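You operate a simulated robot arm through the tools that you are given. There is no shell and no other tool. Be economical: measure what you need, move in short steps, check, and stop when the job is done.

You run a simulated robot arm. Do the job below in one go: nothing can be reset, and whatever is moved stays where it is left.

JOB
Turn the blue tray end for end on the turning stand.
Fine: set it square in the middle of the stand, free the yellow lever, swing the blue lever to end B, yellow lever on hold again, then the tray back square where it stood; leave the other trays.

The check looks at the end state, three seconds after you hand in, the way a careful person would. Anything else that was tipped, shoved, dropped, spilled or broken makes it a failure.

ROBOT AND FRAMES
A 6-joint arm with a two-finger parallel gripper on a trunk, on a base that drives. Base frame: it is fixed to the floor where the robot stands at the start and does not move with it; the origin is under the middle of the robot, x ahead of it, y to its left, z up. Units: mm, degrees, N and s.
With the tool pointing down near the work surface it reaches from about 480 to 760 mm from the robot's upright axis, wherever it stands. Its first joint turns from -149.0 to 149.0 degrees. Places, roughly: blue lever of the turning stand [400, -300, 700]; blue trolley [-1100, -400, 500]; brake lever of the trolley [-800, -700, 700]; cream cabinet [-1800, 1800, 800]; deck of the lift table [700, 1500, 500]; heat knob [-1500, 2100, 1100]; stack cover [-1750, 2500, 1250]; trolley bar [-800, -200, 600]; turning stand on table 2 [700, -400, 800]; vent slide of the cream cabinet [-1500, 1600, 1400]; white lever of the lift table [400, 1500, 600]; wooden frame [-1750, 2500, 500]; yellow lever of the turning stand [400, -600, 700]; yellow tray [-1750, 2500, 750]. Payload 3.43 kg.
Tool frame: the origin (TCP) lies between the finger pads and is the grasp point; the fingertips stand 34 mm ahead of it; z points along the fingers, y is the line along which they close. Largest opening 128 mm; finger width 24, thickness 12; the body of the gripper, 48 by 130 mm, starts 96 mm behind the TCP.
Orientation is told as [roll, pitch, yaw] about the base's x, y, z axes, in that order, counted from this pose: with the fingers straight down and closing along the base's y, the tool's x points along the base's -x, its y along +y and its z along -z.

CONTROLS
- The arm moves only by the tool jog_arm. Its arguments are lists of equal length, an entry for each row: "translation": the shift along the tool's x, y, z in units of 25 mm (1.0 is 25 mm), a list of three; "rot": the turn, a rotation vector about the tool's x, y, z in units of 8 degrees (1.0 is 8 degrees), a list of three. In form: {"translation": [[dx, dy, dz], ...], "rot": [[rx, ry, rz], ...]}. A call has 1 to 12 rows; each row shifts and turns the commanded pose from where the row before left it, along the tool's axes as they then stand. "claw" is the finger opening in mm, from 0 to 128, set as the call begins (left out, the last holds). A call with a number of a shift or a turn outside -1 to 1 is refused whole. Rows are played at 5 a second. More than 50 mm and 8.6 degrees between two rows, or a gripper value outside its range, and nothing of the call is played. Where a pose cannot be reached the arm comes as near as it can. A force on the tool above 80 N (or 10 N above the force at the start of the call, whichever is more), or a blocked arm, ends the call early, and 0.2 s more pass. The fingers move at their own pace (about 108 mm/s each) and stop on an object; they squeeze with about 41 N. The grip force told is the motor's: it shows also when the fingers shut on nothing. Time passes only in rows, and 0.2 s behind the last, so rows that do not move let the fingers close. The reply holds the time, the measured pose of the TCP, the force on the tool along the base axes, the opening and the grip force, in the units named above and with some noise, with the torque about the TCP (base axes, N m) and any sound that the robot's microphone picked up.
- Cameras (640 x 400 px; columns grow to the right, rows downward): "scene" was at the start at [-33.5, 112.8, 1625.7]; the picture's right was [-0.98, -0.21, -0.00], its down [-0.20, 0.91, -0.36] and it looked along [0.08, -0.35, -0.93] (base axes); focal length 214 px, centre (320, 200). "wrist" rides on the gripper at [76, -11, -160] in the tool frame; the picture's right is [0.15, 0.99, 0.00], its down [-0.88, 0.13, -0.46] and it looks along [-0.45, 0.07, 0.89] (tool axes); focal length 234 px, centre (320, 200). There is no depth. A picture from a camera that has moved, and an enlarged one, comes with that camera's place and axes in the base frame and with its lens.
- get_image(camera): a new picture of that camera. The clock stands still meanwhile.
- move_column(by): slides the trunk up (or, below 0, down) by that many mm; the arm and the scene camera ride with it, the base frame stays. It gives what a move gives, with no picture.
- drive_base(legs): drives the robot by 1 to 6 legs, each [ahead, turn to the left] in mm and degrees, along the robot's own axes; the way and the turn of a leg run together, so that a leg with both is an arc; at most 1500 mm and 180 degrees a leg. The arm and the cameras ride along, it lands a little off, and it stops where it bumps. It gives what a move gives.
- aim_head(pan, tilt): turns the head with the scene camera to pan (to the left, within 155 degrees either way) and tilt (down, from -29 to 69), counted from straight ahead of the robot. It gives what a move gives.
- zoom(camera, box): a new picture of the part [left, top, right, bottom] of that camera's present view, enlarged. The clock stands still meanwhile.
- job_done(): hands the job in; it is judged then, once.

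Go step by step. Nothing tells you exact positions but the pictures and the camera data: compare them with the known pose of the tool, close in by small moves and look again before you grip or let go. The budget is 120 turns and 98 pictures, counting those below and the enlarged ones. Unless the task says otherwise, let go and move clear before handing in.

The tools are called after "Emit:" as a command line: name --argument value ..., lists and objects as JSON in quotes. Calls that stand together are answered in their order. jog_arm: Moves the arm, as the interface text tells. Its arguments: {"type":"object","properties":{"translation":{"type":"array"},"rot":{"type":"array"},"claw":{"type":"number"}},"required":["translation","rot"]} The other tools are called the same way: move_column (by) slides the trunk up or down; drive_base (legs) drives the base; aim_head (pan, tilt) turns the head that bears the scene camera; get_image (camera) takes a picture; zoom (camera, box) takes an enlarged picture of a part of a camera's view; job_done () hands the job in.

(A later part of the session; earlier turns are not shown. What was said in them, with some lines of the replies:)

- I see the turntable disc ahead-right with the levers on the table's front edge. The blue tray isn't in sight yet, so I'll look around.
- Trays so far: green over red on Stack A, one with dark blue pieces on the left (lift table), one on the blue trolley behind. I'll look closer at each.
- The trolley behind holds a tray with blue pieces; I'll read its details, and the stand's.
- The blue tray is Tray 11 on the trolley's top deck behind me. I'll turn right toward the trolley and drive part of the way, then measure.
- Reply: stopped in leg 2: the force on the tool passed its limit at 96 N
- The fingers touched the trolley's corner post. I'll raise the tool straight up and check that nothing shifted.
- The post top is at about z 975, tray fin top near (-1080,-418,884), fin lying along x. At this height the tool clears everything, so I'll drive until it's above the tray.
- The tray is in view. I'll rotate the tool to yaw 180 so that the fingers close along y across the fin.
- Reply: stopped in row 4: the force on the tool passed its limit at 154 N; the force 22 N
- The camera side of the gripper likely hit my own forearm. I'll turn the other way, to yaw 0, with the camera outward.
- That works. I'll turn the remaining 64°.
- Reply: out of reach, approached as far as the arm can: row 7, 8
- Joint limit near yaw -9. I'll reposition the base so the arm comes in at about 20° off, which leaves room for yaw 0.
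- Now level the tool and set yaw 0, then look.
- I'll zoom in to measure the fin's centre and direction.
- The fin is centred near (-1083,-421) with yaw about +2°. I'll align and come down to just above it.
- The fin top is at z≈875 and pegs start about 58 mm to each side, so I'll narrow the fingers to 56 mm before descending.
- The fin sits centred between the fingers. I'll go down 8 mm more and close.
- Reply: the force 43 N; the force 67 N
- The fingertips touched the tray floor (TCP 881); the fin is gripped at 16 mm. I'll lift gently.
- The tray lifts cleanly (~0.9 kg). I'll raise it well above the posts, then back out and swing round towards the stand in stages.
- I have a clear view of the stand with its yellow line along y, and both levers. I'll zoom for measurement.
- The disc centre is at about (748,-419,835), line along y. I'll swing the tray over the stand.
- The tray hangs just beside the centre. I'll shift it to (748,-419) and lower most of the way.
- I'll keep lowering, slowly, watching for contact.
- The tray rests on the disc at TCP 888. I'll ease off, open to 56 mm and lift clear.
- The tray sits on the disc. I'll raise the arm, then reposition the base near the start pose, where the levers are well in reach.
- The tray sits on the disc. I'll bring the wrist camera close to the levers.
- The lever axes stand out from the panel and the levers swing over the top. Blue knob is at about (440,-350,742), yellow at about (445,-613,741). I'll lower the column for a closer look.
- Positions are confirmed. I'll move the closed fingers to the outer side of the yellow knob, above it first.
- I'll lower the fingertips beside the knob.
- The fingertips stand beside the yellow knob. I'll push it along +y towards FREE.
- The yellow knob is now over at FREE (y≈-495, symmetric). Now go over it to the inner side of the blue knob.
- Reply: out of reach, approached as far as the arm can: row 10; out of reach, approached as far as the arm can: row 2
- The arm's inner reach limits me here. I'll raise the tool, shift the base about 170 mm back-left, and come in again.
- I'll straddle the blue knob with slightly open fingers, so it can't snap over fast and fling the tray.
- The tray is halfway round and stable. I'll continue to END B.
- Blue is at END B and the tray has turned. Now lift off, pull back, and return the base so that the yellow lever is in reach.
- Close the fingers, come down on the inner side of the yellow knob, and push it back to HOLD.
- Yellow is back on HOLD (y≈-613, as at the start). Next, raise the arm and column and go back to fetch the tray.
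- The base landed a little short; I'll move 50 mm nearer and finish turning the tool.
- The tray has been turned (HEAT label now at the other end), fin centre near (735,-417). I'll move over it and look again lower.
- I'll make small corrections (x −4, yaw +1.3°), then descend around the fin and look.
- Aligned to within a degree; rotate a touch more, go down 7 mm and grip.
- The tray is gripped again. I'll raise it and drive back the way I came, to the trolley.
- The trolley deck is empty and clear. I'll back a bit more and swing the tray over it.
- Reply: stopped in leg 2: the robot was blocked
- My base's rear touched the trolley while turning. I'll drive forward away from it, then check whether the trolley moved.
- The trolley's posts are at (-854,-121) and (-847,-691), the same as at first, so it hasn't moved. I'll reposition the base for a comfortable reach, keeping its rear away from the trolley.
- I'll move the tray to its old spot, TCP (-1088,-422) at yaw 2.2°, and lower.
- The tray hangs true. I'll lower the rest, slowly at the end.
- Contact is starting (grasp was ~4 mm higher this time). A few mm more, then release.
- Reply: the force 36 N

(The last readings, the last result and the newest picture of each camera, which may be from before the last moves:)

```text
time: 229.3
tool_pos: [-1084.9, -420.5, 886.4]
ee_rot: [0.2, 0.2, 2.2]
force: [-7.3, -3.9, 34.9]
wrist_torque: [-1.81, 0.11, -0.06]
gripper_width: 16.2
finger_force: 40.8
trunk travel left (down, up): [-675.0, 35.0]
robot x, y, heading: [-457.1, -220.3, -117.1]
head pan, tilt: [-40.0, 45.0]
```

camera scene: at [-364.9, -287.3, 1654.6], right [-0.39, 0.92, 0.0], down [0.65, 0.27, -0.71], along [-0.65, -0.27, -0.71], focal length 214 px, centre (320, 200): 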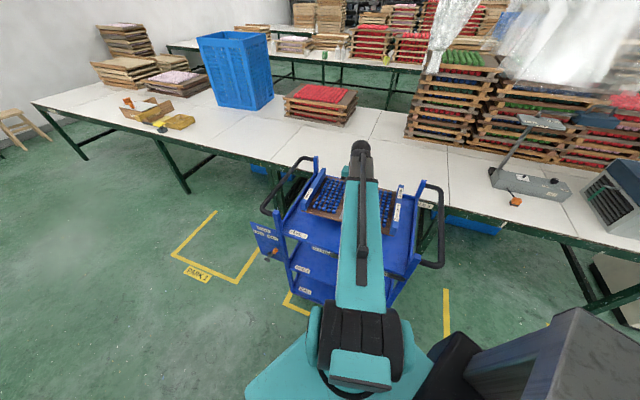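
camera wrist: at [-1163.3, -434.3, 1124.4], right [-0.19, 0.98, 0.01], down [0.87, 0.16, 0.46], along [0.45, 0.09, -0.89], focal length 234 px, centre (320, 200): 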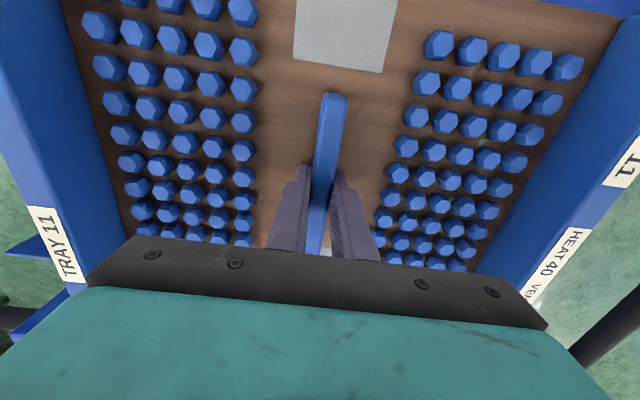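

Emit:
jog_arm --translation '[[0, 0, -0.12], [0, 0, 0]]' --rot '[[0, 0, 0], [0, 0, 0]]'

Emit:
jog_arm --translation '[[0, 0, 0], [0, 0, 0], [0, 0, 0], [0, 0, -0.3], [0, 0, -1], [0, 0, -1], [0, 0, -1], [0, 0, -1], [0, 0, -1], [0, 0, -1]]' --rot '[[0, 0, 0], [0, 0, 0], [0, 0, 0], [0, 0, 0], [0, 0, 0], [0, 0, 0], [0, 0, 0], [0, 0, 0], [0, 0, 0], [0, 0, 0]]' --claw 56

Emit:
get_image --camera "wrist"

```text
time: 229.9
tool_pos: [-1085.3, -421.4, 884.7]
ee_rot: [0.3, -0.1, 2.3]
force: [-6.6, -2.6, 12.1]
wrist_torque: [-1.67, 1.4, -0.2]
gripper_width: 15.8
finger_force: 40.9
trunk travel left (down, up): [-675.0, 35.0]
robot x, y, heading: [-458.7, -217.6, -117.3]
head pan, tilt: [-40.0, 45.0]
```

```text
time: 232.1
tool_pos: [-1084.0, -422.6, 1041.7]
ee_rot: [0.4, -0.1, 2.3]
force: [0.4, -1.2, -0.4]
wrist_torque: [0.05, 0.02, 0.03]
gripper_width: 56.0
finger_force: 0.1
trunk travel left (down, up): [-675.0, 35.0]
robot x, y, heading: [-457.6, -217.9, -117.2]
head pan, tilt: [-40.0, 45.0]
```

```text
34 pictures are left
camera wrist: at [-1160.6, -436.6, 1202.1], right [-0.19, 0.98, 0.01], down [0.87, 0.16, 0.46], along [0.45, 0.09, -0.89], focal length 234 px, centre (320, 200)
```

wrist: 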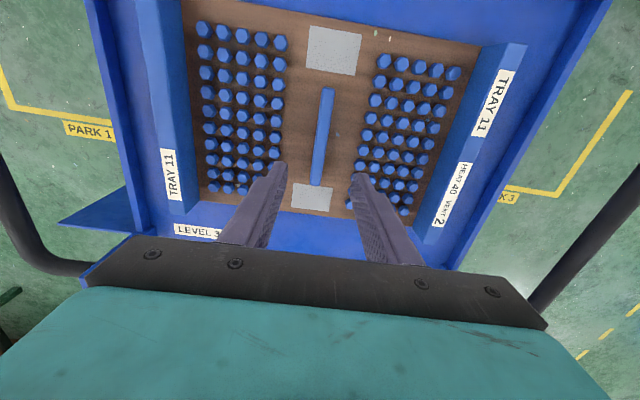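

Released. For an exact comparison with the first view, I'll take up the same camera pose as before the first grasp (z 1070, yaw 0).

Emit:
jog_arm --translation '[[0, 0, -1], [0, 0, -0.16]]' --rot '[[0, 0, 0.28], [0, 0, 0]]' --claw 128

Emit:
get_image --camera "wrist"

Emit:
zoom --camera "wrist" --box '[180, 20, 500, 220]'

```text
time: 232.7
tool_pos: [-1084.3, -421.9, 1071.6]
ee_rot: [0.3, 0.0, 0.0]
force: [-0.2, -0.2, 0.3]
wrist_torque: [0.0, -0.03, 0.01]
gripper_width: 127.9
finger_force: 0.0
trunk travel left (down, up): [-675.0, 35.0]
robot x, y, heading: [-458.3, -222.1, -117.0]
head pan, tilt: [-40.0, 45.0]
```

```text
33 pictures are left
camera wrist: at [-1161.6, -433.5, 1231.3], right [-0.15, 0.99, 0.01], down [0.88, 0.13, 0.46], along [0.45, 0.07, -0.89], focal length 234 px, centre (320, 200)
```

wrist: 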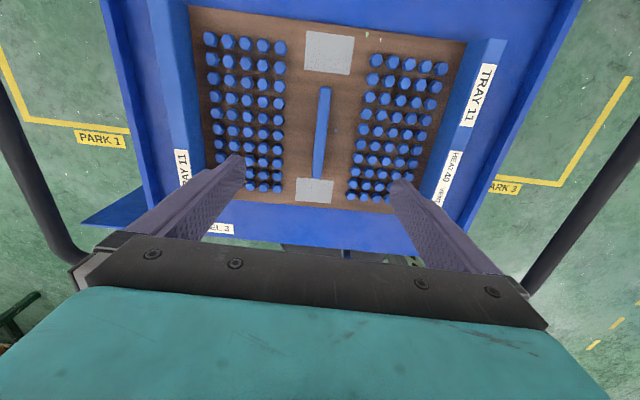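

```text
2.00 times, centred on (340, 120) of wrist
camera zoom: at [-1161.6, -433.5, 1231.3], right [-0.15, 0.99, 0.01], down [0.88, 0.13, 0.46], along [0.45, 0.07, -0.89], focal length 468 px, centre (280, 360)
```

zoom: 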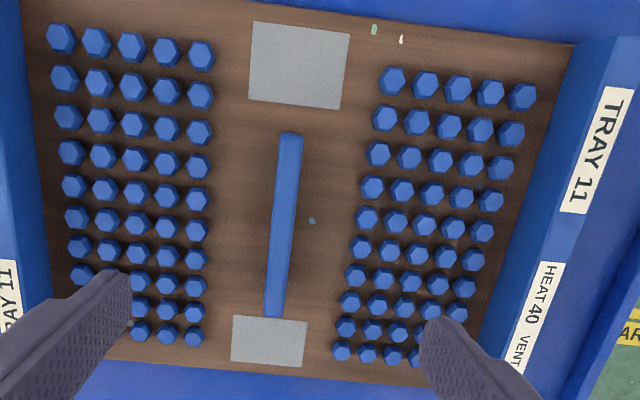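

The tray matches its old place to about 2 mm, and within about 1° in yaw. I'll check squareness against the deck's edges.

Emit:
zoom --camera "wrist" --box '[80, 0, 340, 250]'

Emit:
zoom --camera "wrist" --box '[400, 0, 640, 250]'

```text
1.60 times, centred on (210, 125) of wrist
camera zoom: at [-1161.6, -433.5, 1231.3], right [-0.15, 0.99, 0.01], down [0.88, 0.13, 0.46], along [0.45, 0.07, -0.89], focal length 375 px, centre (496, 320)
```

zoom: 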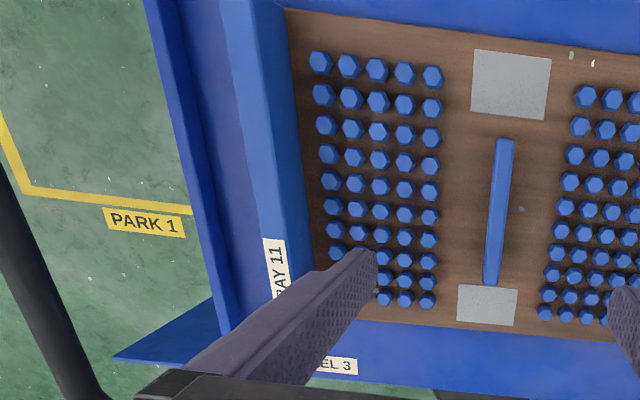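

```text
1.60 times, centred on (520, 125) of wrist
camera zoom: at [-1161.6, -433.5, 1231.3], right [-0.15, 0.99, 0.01], down [0.88, 0.13, 0.46], along [0.45, 0.07, -0.89], focal length 375 px, centre (0, 320)
```

zoom: 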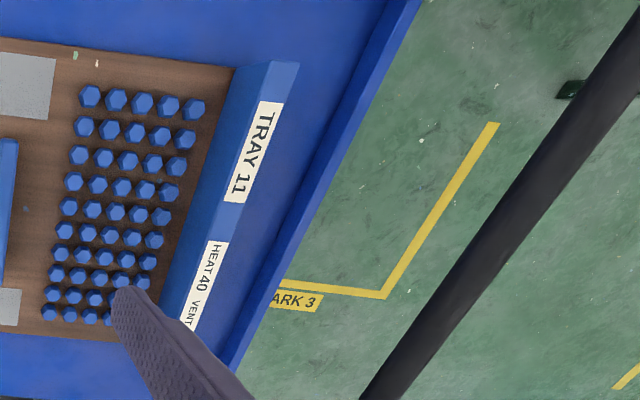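

The deck now reads about 0.5° yaw (it was ~2.2°, so my rear bump turned the trolley slightly), while the tray is at ~3°. I'll regrip the tray briefly and turn it ~2° to sit square on the deck.

Emit:
jog_arm --translation '[[0.04, 0.04, 0], [0, 0, 0], [0, 0, 1], [0, 0, 1], [0, 0, 1], [0, 0, 1], [0, 0, 1], [0, 0, 1], [0, 0, 1]]' --rot '[[0, 0, -0.37], [0, 0, 0], [0, 0, 0], [0, 0, 0], [0, 0, 0], [0, 0, 0], [0, 0, 0], [0, 0, 0], [0, 0, 0]]' --claw 56

Emit:
get_image --camera "wrist"

```text
time: 234.7
tool_pos: [-1086.1, -419.8, 896.0]
ee_rot: [0.4, -0.2, 2.9]
force: [-0.5, -0.2, -0.4]
wrist_torque: [0.01, 0.01, 0.01]
gripper_width: 56.1
finger_force: 0.1
trunk travel left (down, up): [-675.0, 35.0]
robot x, y, heading: [-458.0, -218.2, -117.4]
head pan, tilt: [-40.0, 45.0]
```

```text
29 pictures are left
camera wrist: at [-1162.5, -435.4, 1055.8], right [-0.2, 0.98, 0.01], down [0.87, 0.17, 0.46], along [0.45, 0.1, -0.89], focal length 234 px, centre (320, 200)
```

wrist: 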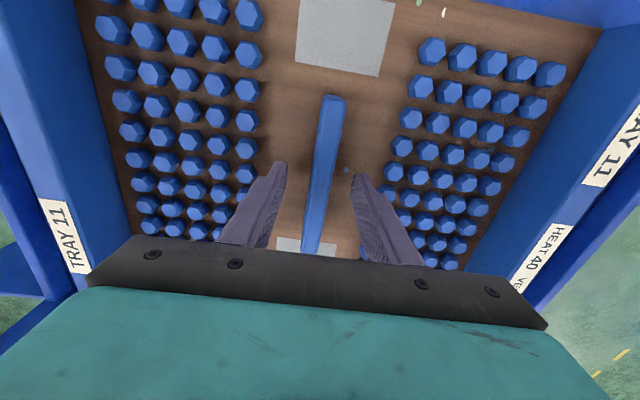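

Centred. I'll descend 10 mm, grip, lift 8 mm, turn −2.2°, and set down.

Emit:
jog_arm --translation '[[0, 0, 0.25], [0, 0, 0.15]]' --rot '[[0, 0, 0], [0, 0, 0]]'

Emit:
jog_arm --translation '[[0, 0, 0], [0, 0, 0], [0, 0, 0], [0, 0, 0], [0, 0, -0.15], [0, 0, -0.2], [0, 0, 0], [0, 0, 0], [0, 0, 0]]' --rot '[[0, 0, 0], [0, 0, 0], [0, 0, 0], [0, 0, 0], [0, 0, 0], [0, 0, 0], [0, 0, 0.14], [0, 0, 0.13], [0, 0, 0]]' --claw 0

Emit:
get_image --camera "wrist"

```text
time: 235.3
tool_pos: [-1086.2, -419.5, 887.0]
ee_rot: [0.4, -0.1, 3.0]
force: [0.3, -0.7, 0.5]
wrist_torque: [0.01, 0.02, 0.0]
gripper_width: 56.1
finger_force: 0.1
trunk travel left (down, up): [-675.0, 35.0]
robot x, y, heading: [-457.8, -211.8, -117.3]
head pan, tilt: [-40.0, 45.0]
```

```text
time: 237.3
tool_pos: [-1086.3, -420.2, 895.9]
ee_rot: [0.4, -0.2, 0.7]
force: [-0.2, -0.1, -8.6]
wrist_torque: [-0.03, -0.02, 0.02]
gripper_width: 15.9
finger_force: 40.7
trunk travel left (down, up): [-675.0, 35.0]
robot x, y, heading: [-459.0, -218.8, -117.5]
head pan, tilt: [-40.0, 45.0]
```

```text
28 pictures are left
camera wrist: at [-1162.5, -432.4, 1054.8], right [-0.16, 0.99, 0.01], down [0.88, 0.14, 0.46], along [0.45, 0.08, -0.89], focal length 234 px, centre (320, 200)
```

wrist: 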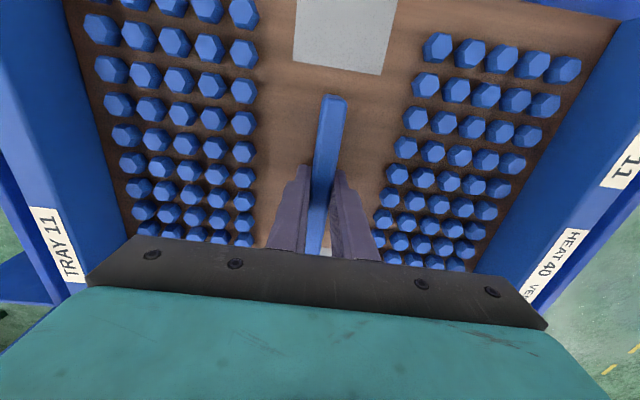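

Held at yaw 0.7°. I'll lower about 9 mm to contact, release, and rise.

Emit:
jog_arm --translation '[[0, 0, 0.2], [0, 0, 0.17], [0, 0, 0]]' --rot '[[0, 0, 0], [0, 0, 0], [0, 0, 0]]'

Emit:
jog_arm --translation '[[0, 0, 0], [0, 0, 0], [0, 0, 0], [0, 0, -0.3], [0, 0, -1], [0, 0, -1], [0, 0, -1], [0, 0, -1], [0, 0, -1], [0, 0, -1], [0, 0, -1]]' --rot '[[0, 0, 0], [0, 0, 0], [0, 0, 0], [0, 0, 0], [0, 0, 0], [0, 0, 0], [0, 0, 0], [0, 0, 0], [0, 0, 0], [0, 0, 0], [0, 0, 0.08]]' --claw 56

Emit:
get_image --camera "wrist"

Emit:
zoom --camera "wrist" --box '[180, 20, 500, 220]'

```text
time: 238.1
tool_pos: [-1086.3, -419.9, 887.8]
ee_rot: [0.3, 0.0, 0.8]
force: [-1.7, 1.0, -1.0]
wrist_torque: [-1.62, -0.73, -0.13]
gripper_width: 15.9
finger_force: 41.2
trunk travel left (down, up): [-675.0, 35.0]
robot x, y, heading: [-457.4, -216.5, -117.4]
head pan, tilt: [-40.0, 45.0]
```

```text
time: 240.5
tool_pos: [-1084.8, -419.7, 1068.3]
ee_rot: [0.4, -0.1, 0.2]
force: [-0.1, -0.3, -1.0]
wrist_torque: [-0.02, 0.0, 0.02]
gripper_width: 56.0
finger_force: 0.0
trunk travel left (down, up): [-675.0, 35.0]
robot x, y, heading: [-459.5, -218.1, -117.4]
head pan, tilt: [-40.0, 45.0]
```

```text
27 pictures are left
camera wrist: at [-1162.4, -432.6, 1229.7], right [-0.15, 0.99, 0.01], down [0.88, 0.13, 0.46], along [0.45, 0.07, -0.89], focal length 234 px, centre (320, 200)
```

wrist: 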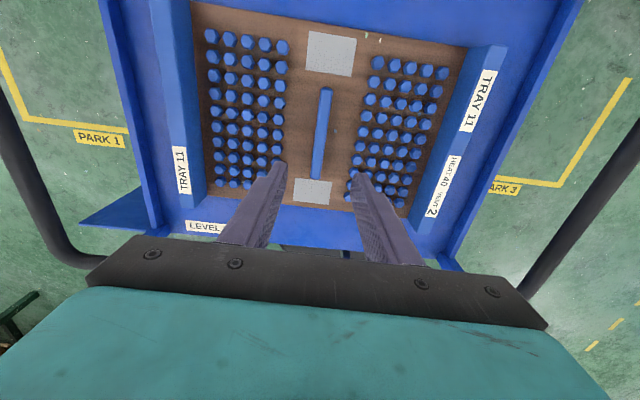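

```text
2.00 times, centred on (340, 120) of wrist
camera zoom: at [-1162.4, -432.6, 1229.7], right [-0.15, 0.99, 0.01], down [0.88, 0.13, 0.46], along [0.45, 0.07, -0.89], focal length 468 px, centre (280, 360)
```

zoom: 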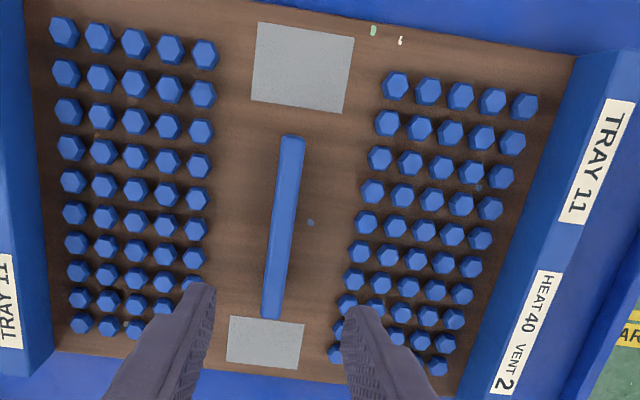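

The tray now sits square, about 0.8° from its first yaw and within 2 mm. I'll lift clear and back away, then do a final look.

Emit:
jog_arm --translation '[[0, 0, -1], [0, 0, -1], [0, 0, -1], [0, 0, -1]]' --rot '[[0, 0, 0], [0, 0, 0], [0, 0, 0], [0, 0, 0]]'

Emit:
drive_base --legs '[[-300, 0], [0, 60]]'

Emit:
aim_head --pan -100 --tilt 45

Emit:
get_image --camera "scene"

Emit:
aim_head --pan 30 --tilt 45

Emit:
get_image --camera "scene"

```text
time: 241.5
tool_pos: [-1086.2, -422.1, 1169.7]
ee_rot: [0.3, -0.1, 0.2]
force: [-0.6, -0.2, 0.0]
wrist_torque: [0.02, 0.01, 0.03]
gripper_width: 55.9
finger_force: 0.1
trunk travel left (down, up): [-675.0, 35.0]
robot x, y, heading: [-455.4, -215.9, -117.5]
head pan, tilt: [-40.0, 45.0]
```

```text
time: 247.4
tool_pos: [-451.2, -600.9, 1169.2]
ee_rot: [0.4, -0.1, 60.8]
force: [-0.6, 0.1, -0.6]
wrist_torque: [0.05, -0.03, -0.05]
gripper_width: 56.2
finger_force: 0.0
trunk travel left (down, up): [-675.0, 35.0]
robot x, y, heading: [-290.5, 63.1, -56.9]
head pan, tilt: [-40.0, 45.0]
```

```text
time: 248.7
tool_pos: [-452.2, -599.1, 1170.1]
ee_rot: [0.3, -0.2, 60.9]
force: [-0.7, -0.5, -0.5]
wrist_torque: [0.01, 0.01, 0.0]
gripper_width: 56.2
finger_force: 0.0
trunk travel left (down, up): [-675.0, 35.0]
robot x, y, heading: [-291.9, 62.9, -56.7]
head pan, tilt: [-100.0, 45.0]
```

```text
25 pictures are left
camera scene: at [-251.5, 164.2, 1654.5], right [-0.39, 0.92, 0.0], down [0.65, 0.28, -0.71], along [-0.65, -0.28, -0.71], focal length 214 px, centre (320, 200)
```

scene: 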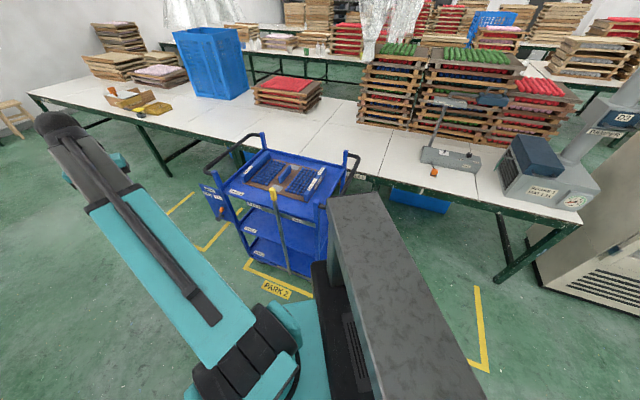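

```text
time: 250.8
tool_pos: [-451.2, -599.7, 1170.5]
ee_rot: [0.4, -0.1, 60.9]
force: [0.7, -0.8, 0.0]
wrist_torque: [-0.02, 0.0, 0.0]
gripper_width: 56.1
finger_force: 0.1
trunk travel left (down, up): [-675.0, 35.0]
robot x, y, heading: [-296.2, 63.8, -57.0]
head pan, tilt: [30.0, 45.0]
```

```text
24 pictures are left
camera scene: at [-104.1, 159.6, 1654.6], right [-0.45, -0.89, 0.0], down [-0.63, 0.32, -0.71], along [0.63, -0.32, -0.71], focal length 214 px, centre (320, 200)
```

scene: 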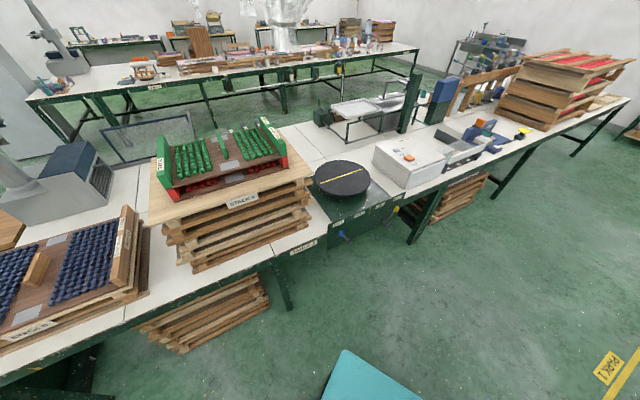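

In this view the trolley bar's yellow grip looks shifted towards the middle of the front; I'll check it, and the levers.

Emit:
zoom --camera "scene" --box '[310, 150, 430, 250]'

Emit:
aim_head --pan -100 --tilt 45

Emit:
zoom --camera "scene" --box '[190, 110, 380, 300]'

```text
4.00 times, centred on (370, 200) of scene
camera zoom: at [-104.1, 159.6, 1654.6], right [-0.45, -0.89, 0.0], down [-0.63, 0.32, -0.71], along [0.63, -0.32, -0.71], focal length 858 px, centre (120, 200)
```

zoom: 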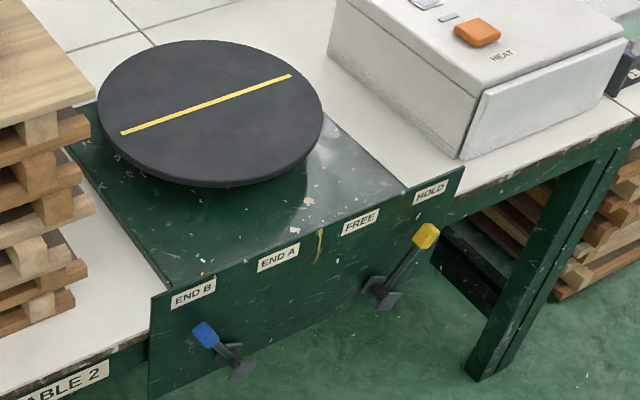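

```text
time: 252.9
tool_pos: [-451.0, -599.9, 1169.2]
ee_rot: [0.4, 0.0, 60.9]
force: [0.5, 0.2, -0.4]
wrist_torque: [-0.04, 0.03, -0.01]
gripper_width: 55.8
finger_force: 0.1
trunk travel left (down, up): [-675.0, 35.0]
robot x, y, heading: [-292.2, 63.2, -56.8]
head pan, tilt: [-100.0, 45.0]
```

```text
2.11 times, centred on (285, 205) of scene
camera zoom: at [-251.4, 164.2, 1654.5], right [-0.39, 0.92, 0.0], down [0.65, 0.28, -0.71], along [-0.65, -0.28, -0.71], focal length 452 px, centre (394, 190)
```

zoom: 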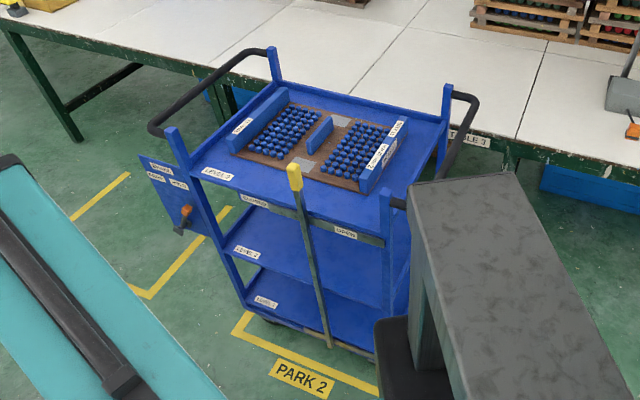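

The stand is right (blue at END B, yellow at HOLD). But my base nudged the trolley's sliding bar from y≈-165 (OPEN) to y≈-311, so I must slide it back. I'll position the closed fingers beside it.

Emit:
drive_base --legs '[[0, -7], [254, 0], [0, -51]]'

Emit:
jog_arm --translation '[[0, 0, 0], [0, 0, 0], [0, 0, 0], [0, 0, 0]]' --rot '[[0, 0, 1], [0, 0, 1], [0, 0, 1], [0, 0, 0.5]]' --claw 0

Emit:
aim_head --pan -65 --tilt 45

Emit:
get_image --camera "scene"

Emit:
get_image --camera "wrist"

```text
time: 258.7
tool_pos: [-827.4, -390.4, 1168.8]
ee_rot: [0.2, -0.2, 3.4]
force: [0.8, -0.7, 0.3]
wrist_torque: [-0.04, 0.02, 0.0]
gripper_width: 56.2
finger_force: 0.2
trunk travel left (down, up): [-675.0, 35.0]
robot x, y, heading: [-209.2, -154.6, -113.9]
head pan, tilt: [-100.0, 45.0]
```

```text
time: 259.7
tool_pos: [-827.9, -389.0, 1169.7]
ee_rot: [0.4, 0.2, -24.5]
force: [2.5, 0.2, 0.2]
wrist_torque: [0.01, 0.0, 0.01]
gripper_width: 0.0
finger_force: 32.4
trunk travel left (down, up): [-675.0, 35.0]
robot x, y, heading: [-214.1, -155.2, -113.9]
head pan, tilt: [-100.0, 45.0]
```

```text
time: 260.7
tool_pos: [-828.6, -389.0, 1170.3]
ee_rot: [0.4, 0.1, -24.6]
force: [-0.3, 0.6, 0.8]
wrist_torque: [-0.04, 0.0, 0.03]
gripper_width: 0.0
finger_force: 33.1
trunk travel left (down, up): [-675.0, 35.0]
robot x, y, heading: [-210.0, -154.4, -113.9]
head pan, tilt: [-65.0, 45.0]
```

```text
21 pictures are left
camera scene: at [-119.1, -180.6, 1654.5], right [-0.02, 1.0, 0.0], down [0.71, 0.01, -0.71], along [-0.71, -0.01, -0.71], focal length 214 px, centre (320, 200)
```

scene: 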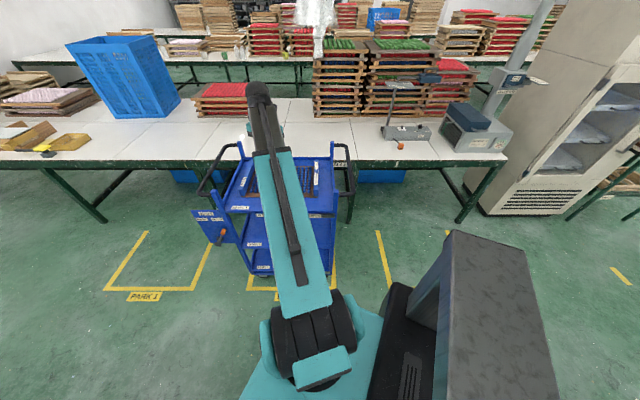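

```text
20 pictures are left
camera wrist: at [-901.9, -368.9, 1329.5], right [0.28, 0.96, 0.01], down [0.85, -0.25, 0.46], along [0.44, -0.12, -0.89], focal length 234 px, centre (320, 200)
```

wrist: 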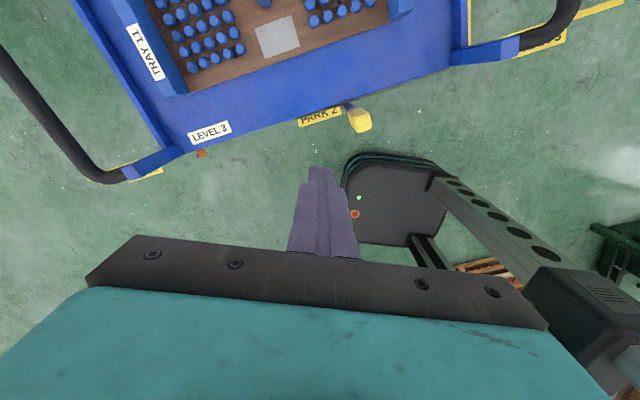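

The bar's grip is at about (-835,-322,985). I'll come down on its −y side.

Emit:
jog_arm --translation '[[0.51, 0.64, 0], [0, 0, 1], [0, 0, 1], [0, 0, 1], [0, 0, 1], [0, 0, 1], [0, 0, 1]]' --rot '[[0, 0, 0], [0, 0, 0], [0, 0, 0], [0, 0, 0], [0, 0, 0], [0, 0, 0], [0, 0, 0]]'

Emit:
get_image --camera "wrist"

```text
time: 262.3
tool_pos: [-832.4, -369.0, 1020.5]
ee_rot: [0.4, 0.1, -24.5]
force: [-1.1, -0.1, -0.5]
wrist_torque: [-0.02, -0.02, 0.04]
gripper_width: 0.0
finger_force: 33.2
trunk travel left (down, up): [-675.0, 35.0]
robot x, y, heading: [-208.6, -152.0, -113.8]
head pan, tilt: [-65.0, 45.0]
```

```text
19 pictures are left
camera wrist: at [-906.7, -347.8, 1179.5], right [0.28, 0.96, 0.01], down [0.85, -0.25, 0.46], along [0.44, -0.12, -0.89], focal length 234 px, centre (320, 200)
```

wrist: 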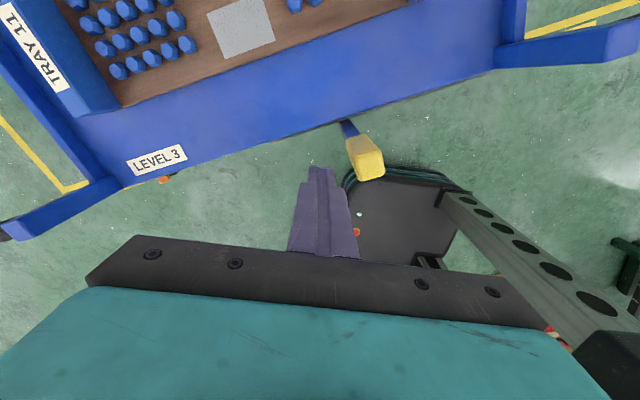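

Emit:
jog_arm --translation '[[0, 0, 0.92], [0, 0, 0.92], [0.166, 0.364, 0], [0.166, 0.364, 0], [0.166, 0.364, 0], [0.166, 0.364, 0], [0.166, 0.364, 0], [0.166, 0.364, 0], [0.166, 0.364, 0], [0.166, 0.364, 0]]' --rot '[[0, 0, 0], [0, 0, 0], [0, 0, 0], [0, 0, 0], [0, 0, 0], [0, 0, 0], [0, 0, 0], [0, 0, 0], [0, 0, 0], [0, 0, 0]]'

Emit:
get_image --camera "wrist"

```text
time: 264.5
tool_pos: [-832.4, -290.0, 974.8]
ee_rot: [0.4, -0.1, -24.5]
force: [0.9, -0.3, -1.3]
wrist_torque: [0.0, 0.0, -0.01]
gripper_width: 0.0
finger_force: 33.4
trunk travel left (down, up): [-675.0, 35.0]
robot x, y, heading: [-211.9, -155.1, -114.0]
head pan, tilt: [-65.0, 45.0]
```

```text
18 pictures are left
camera wrist: at [-906.7, -267.5, 1134.0], right [0.28, 0.96, 0.01], down [0.85, -0.25, 0.46], along [0.44, -0.12, -0.89], focal length 234 px, centre (320, 200)
```

wrist: 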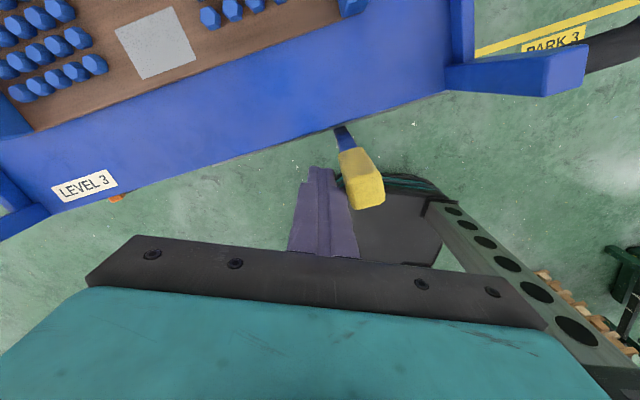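

The bar slides along easily. I'll continue about 85 mm.

Emit:
jog_arm --translation '[[0.166, 0.364, 0], [0.166, 0.364, 0], [0.166, 0.364, 0], [0.166, 0.364, 0], [0.166, 0.364, 0], [0.166, 0.364, 0], [0.166, 0.364, 0], [0.166, 0.364, 0]]' --rot '[[0, 0, 0], [0, 0, 0], [0, 0, 0], [0, 0, 0], [0, 0, 0], [0, 0, 0], [0, 0, 0], [0, 0, 0]]'

Emit:
get_image --camera "wrist"

Emit:
zoom --camera "scene" --box '[180, 130, 370, 290]'

```text
time: 266.3
tool_pos: [-832.8, -207.8, 975.0]
ee_rot: [0.3, 0.1, -24.4]
force: [0.3, 0.5, -0.7]
wrist_torque: [0.02, -0.02, 0.03]
gripper_width: 0.0
finger_force: 33.1
trunk travel left (down, up): [-675.0, 35.0]
robot x, y, heading: [-209.6, -154.4, -114.0]
head pan, tilt: [-65.0, 45.0]
```

```text
17 pictures are left
camera wrist: at [-906.8, -187.1, 1134.7], right [0.28, 0.96, 0.01], down [0.85, -0.25, 0.46], along [0.44, -0.12, -0.89], focal length 234 px, centre (320, 200)
```

wrist: 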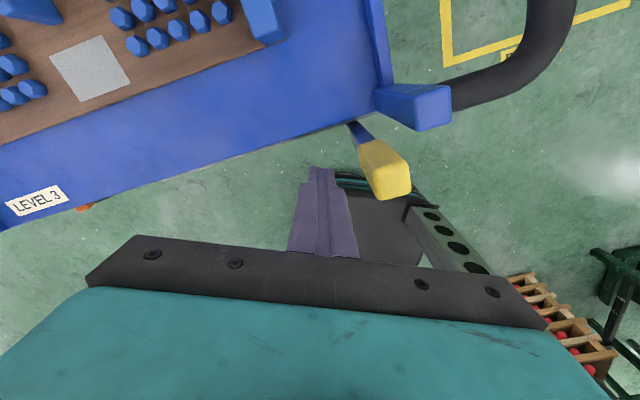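

```text
2.50 times, centred on (275, 210) of scene
camera zoom: at [-119.1, -180.4, 1654.6], right [-0.02, 1.0, 0.0], down [0.71, 0.01, -0.71], along [-0.71, -0.01, -0.71], focal length 536 px, centre (432, 175)
```

zoom: 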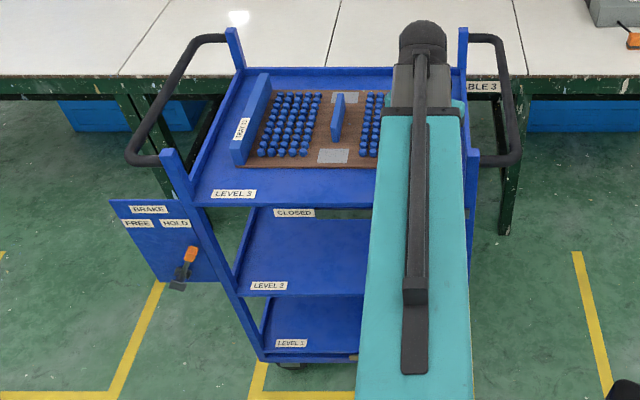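

The bar has settled at its OPEN end beside the post (y≈-158). I'll raise and back away, then check once more.

Emit:
jog_arm --translation '[[0, -0.3, -0.3], [0, 0, -1], [0, 0, -1], [0, 0, -1], [0, 0, -1], [0, 0, -1], [0, 0, -1], [0, 0, -1]]' --rot '[[0, 0, 0], [0, 0, 0], [0, 0, 0], [0, 0, 0], [0, 0, 0], [0, 0, 0], [0, 0, 0], [0, 0, 0]]'

Emit:
drive_base --legs '[[0, 60], [120, 0]]'

Emit:
aim_head --pan -110 --tilt 45

Emit:
get_image --camera "scene"

```text
time: 268.1
tool_pos: [-835.6, -216.9, 1156.4]
ee_rot: [0.4, 0.1, -24.5]
force: [-0.2, -0.2, -0.3]
wrist_torque: [-0.02, 0.0, 0.04]
gripper_width: 0.0
finger_force: 33.3
trunk travel left (down, up): [-675.0, 35.0]
robot x, y, heading: [-211.3, -153.2, -114.0]
head pan, tilt: [-65.0, 45.0]
```

```text
time: 273.0
tool_pos: [-389.8, -826.2, 1157.8]
ee_rot: [0.5, 0.0, 36.0]
force: [-0.1, 0.0, -1.5]
wrist_torque: [-0.02, -0.04, -0.02]
gripper_width: 0.0
finger_force: 32.6
trunk travel left (down, up): [-675.0, 35.0]
robot x, y, heading: [-106.5, -226.4, -53.9]
head pan, tilt: [-65.0, 45.0]
```

```text
time: 274.2
tool_pos: [-389.6, -825.9, 1157.0]
ee_rot: [0.4, 0.1, 36.1]
force: [-0.3, -0.6, -0.2]
wrist_torque: [0.01, 0.02, -0.01]
gripper_width: 0.0
finger_force: 33.0
trunk travel left (down, up): [-675.0, 35.0]
robot x, y, heading: [-109.4, -226.2, -54.0]
head pan, tilt: [-110.0, 45.0]
```

```text
15 pictures are left
camera scene: at [-76.9, -113.1, 1654.5], right [-0.28, 0.96, 0.0], down [0.68, 0.2, -0.71], along [-0.68, -0.2, -0.71], focal length 214 px, centre (320, 200)
```

scene: 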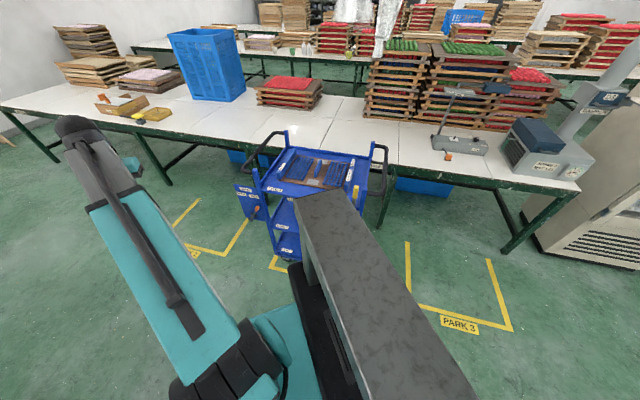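

Emit:
zoom --camera "scene" --box '[230, 120, 400, 230]'

```text
3.64 times, centred on (315, 175) of scene
camera zoom: at [-76.9, -113.1, 1654.5], right [-0.28, 0.96, 0.0], down [0.68, 0.2, -0.71], along [-0.68, -0.2, -0.71], focal length 780 px, centre (338, 291)
```

zoom: 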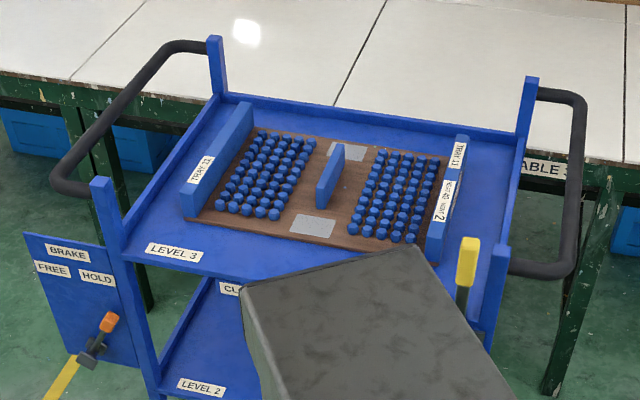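

The tray is flipped and square in its place, the bar is back by its post at OPEN, and the brake is untouched. On the stand, blue is at END B and yellow at HOLD. I'm handing in.

Emit:
job_done

```text
The job is handed in.
```

The blue tray is turned end for end and back square in its place on the trolley, within about 2 mm of where it stood. The blue lever is at END B, the yellow lever is on HOLD, and the other trays were not touched.

I bumped the trolley more than once. Its deck now sits about 1.5° off where it was, and I squared the tray to the deck as it is now. My base also pushed the trolley's sliding bar out of OPEN; I slid it back to OPEN.
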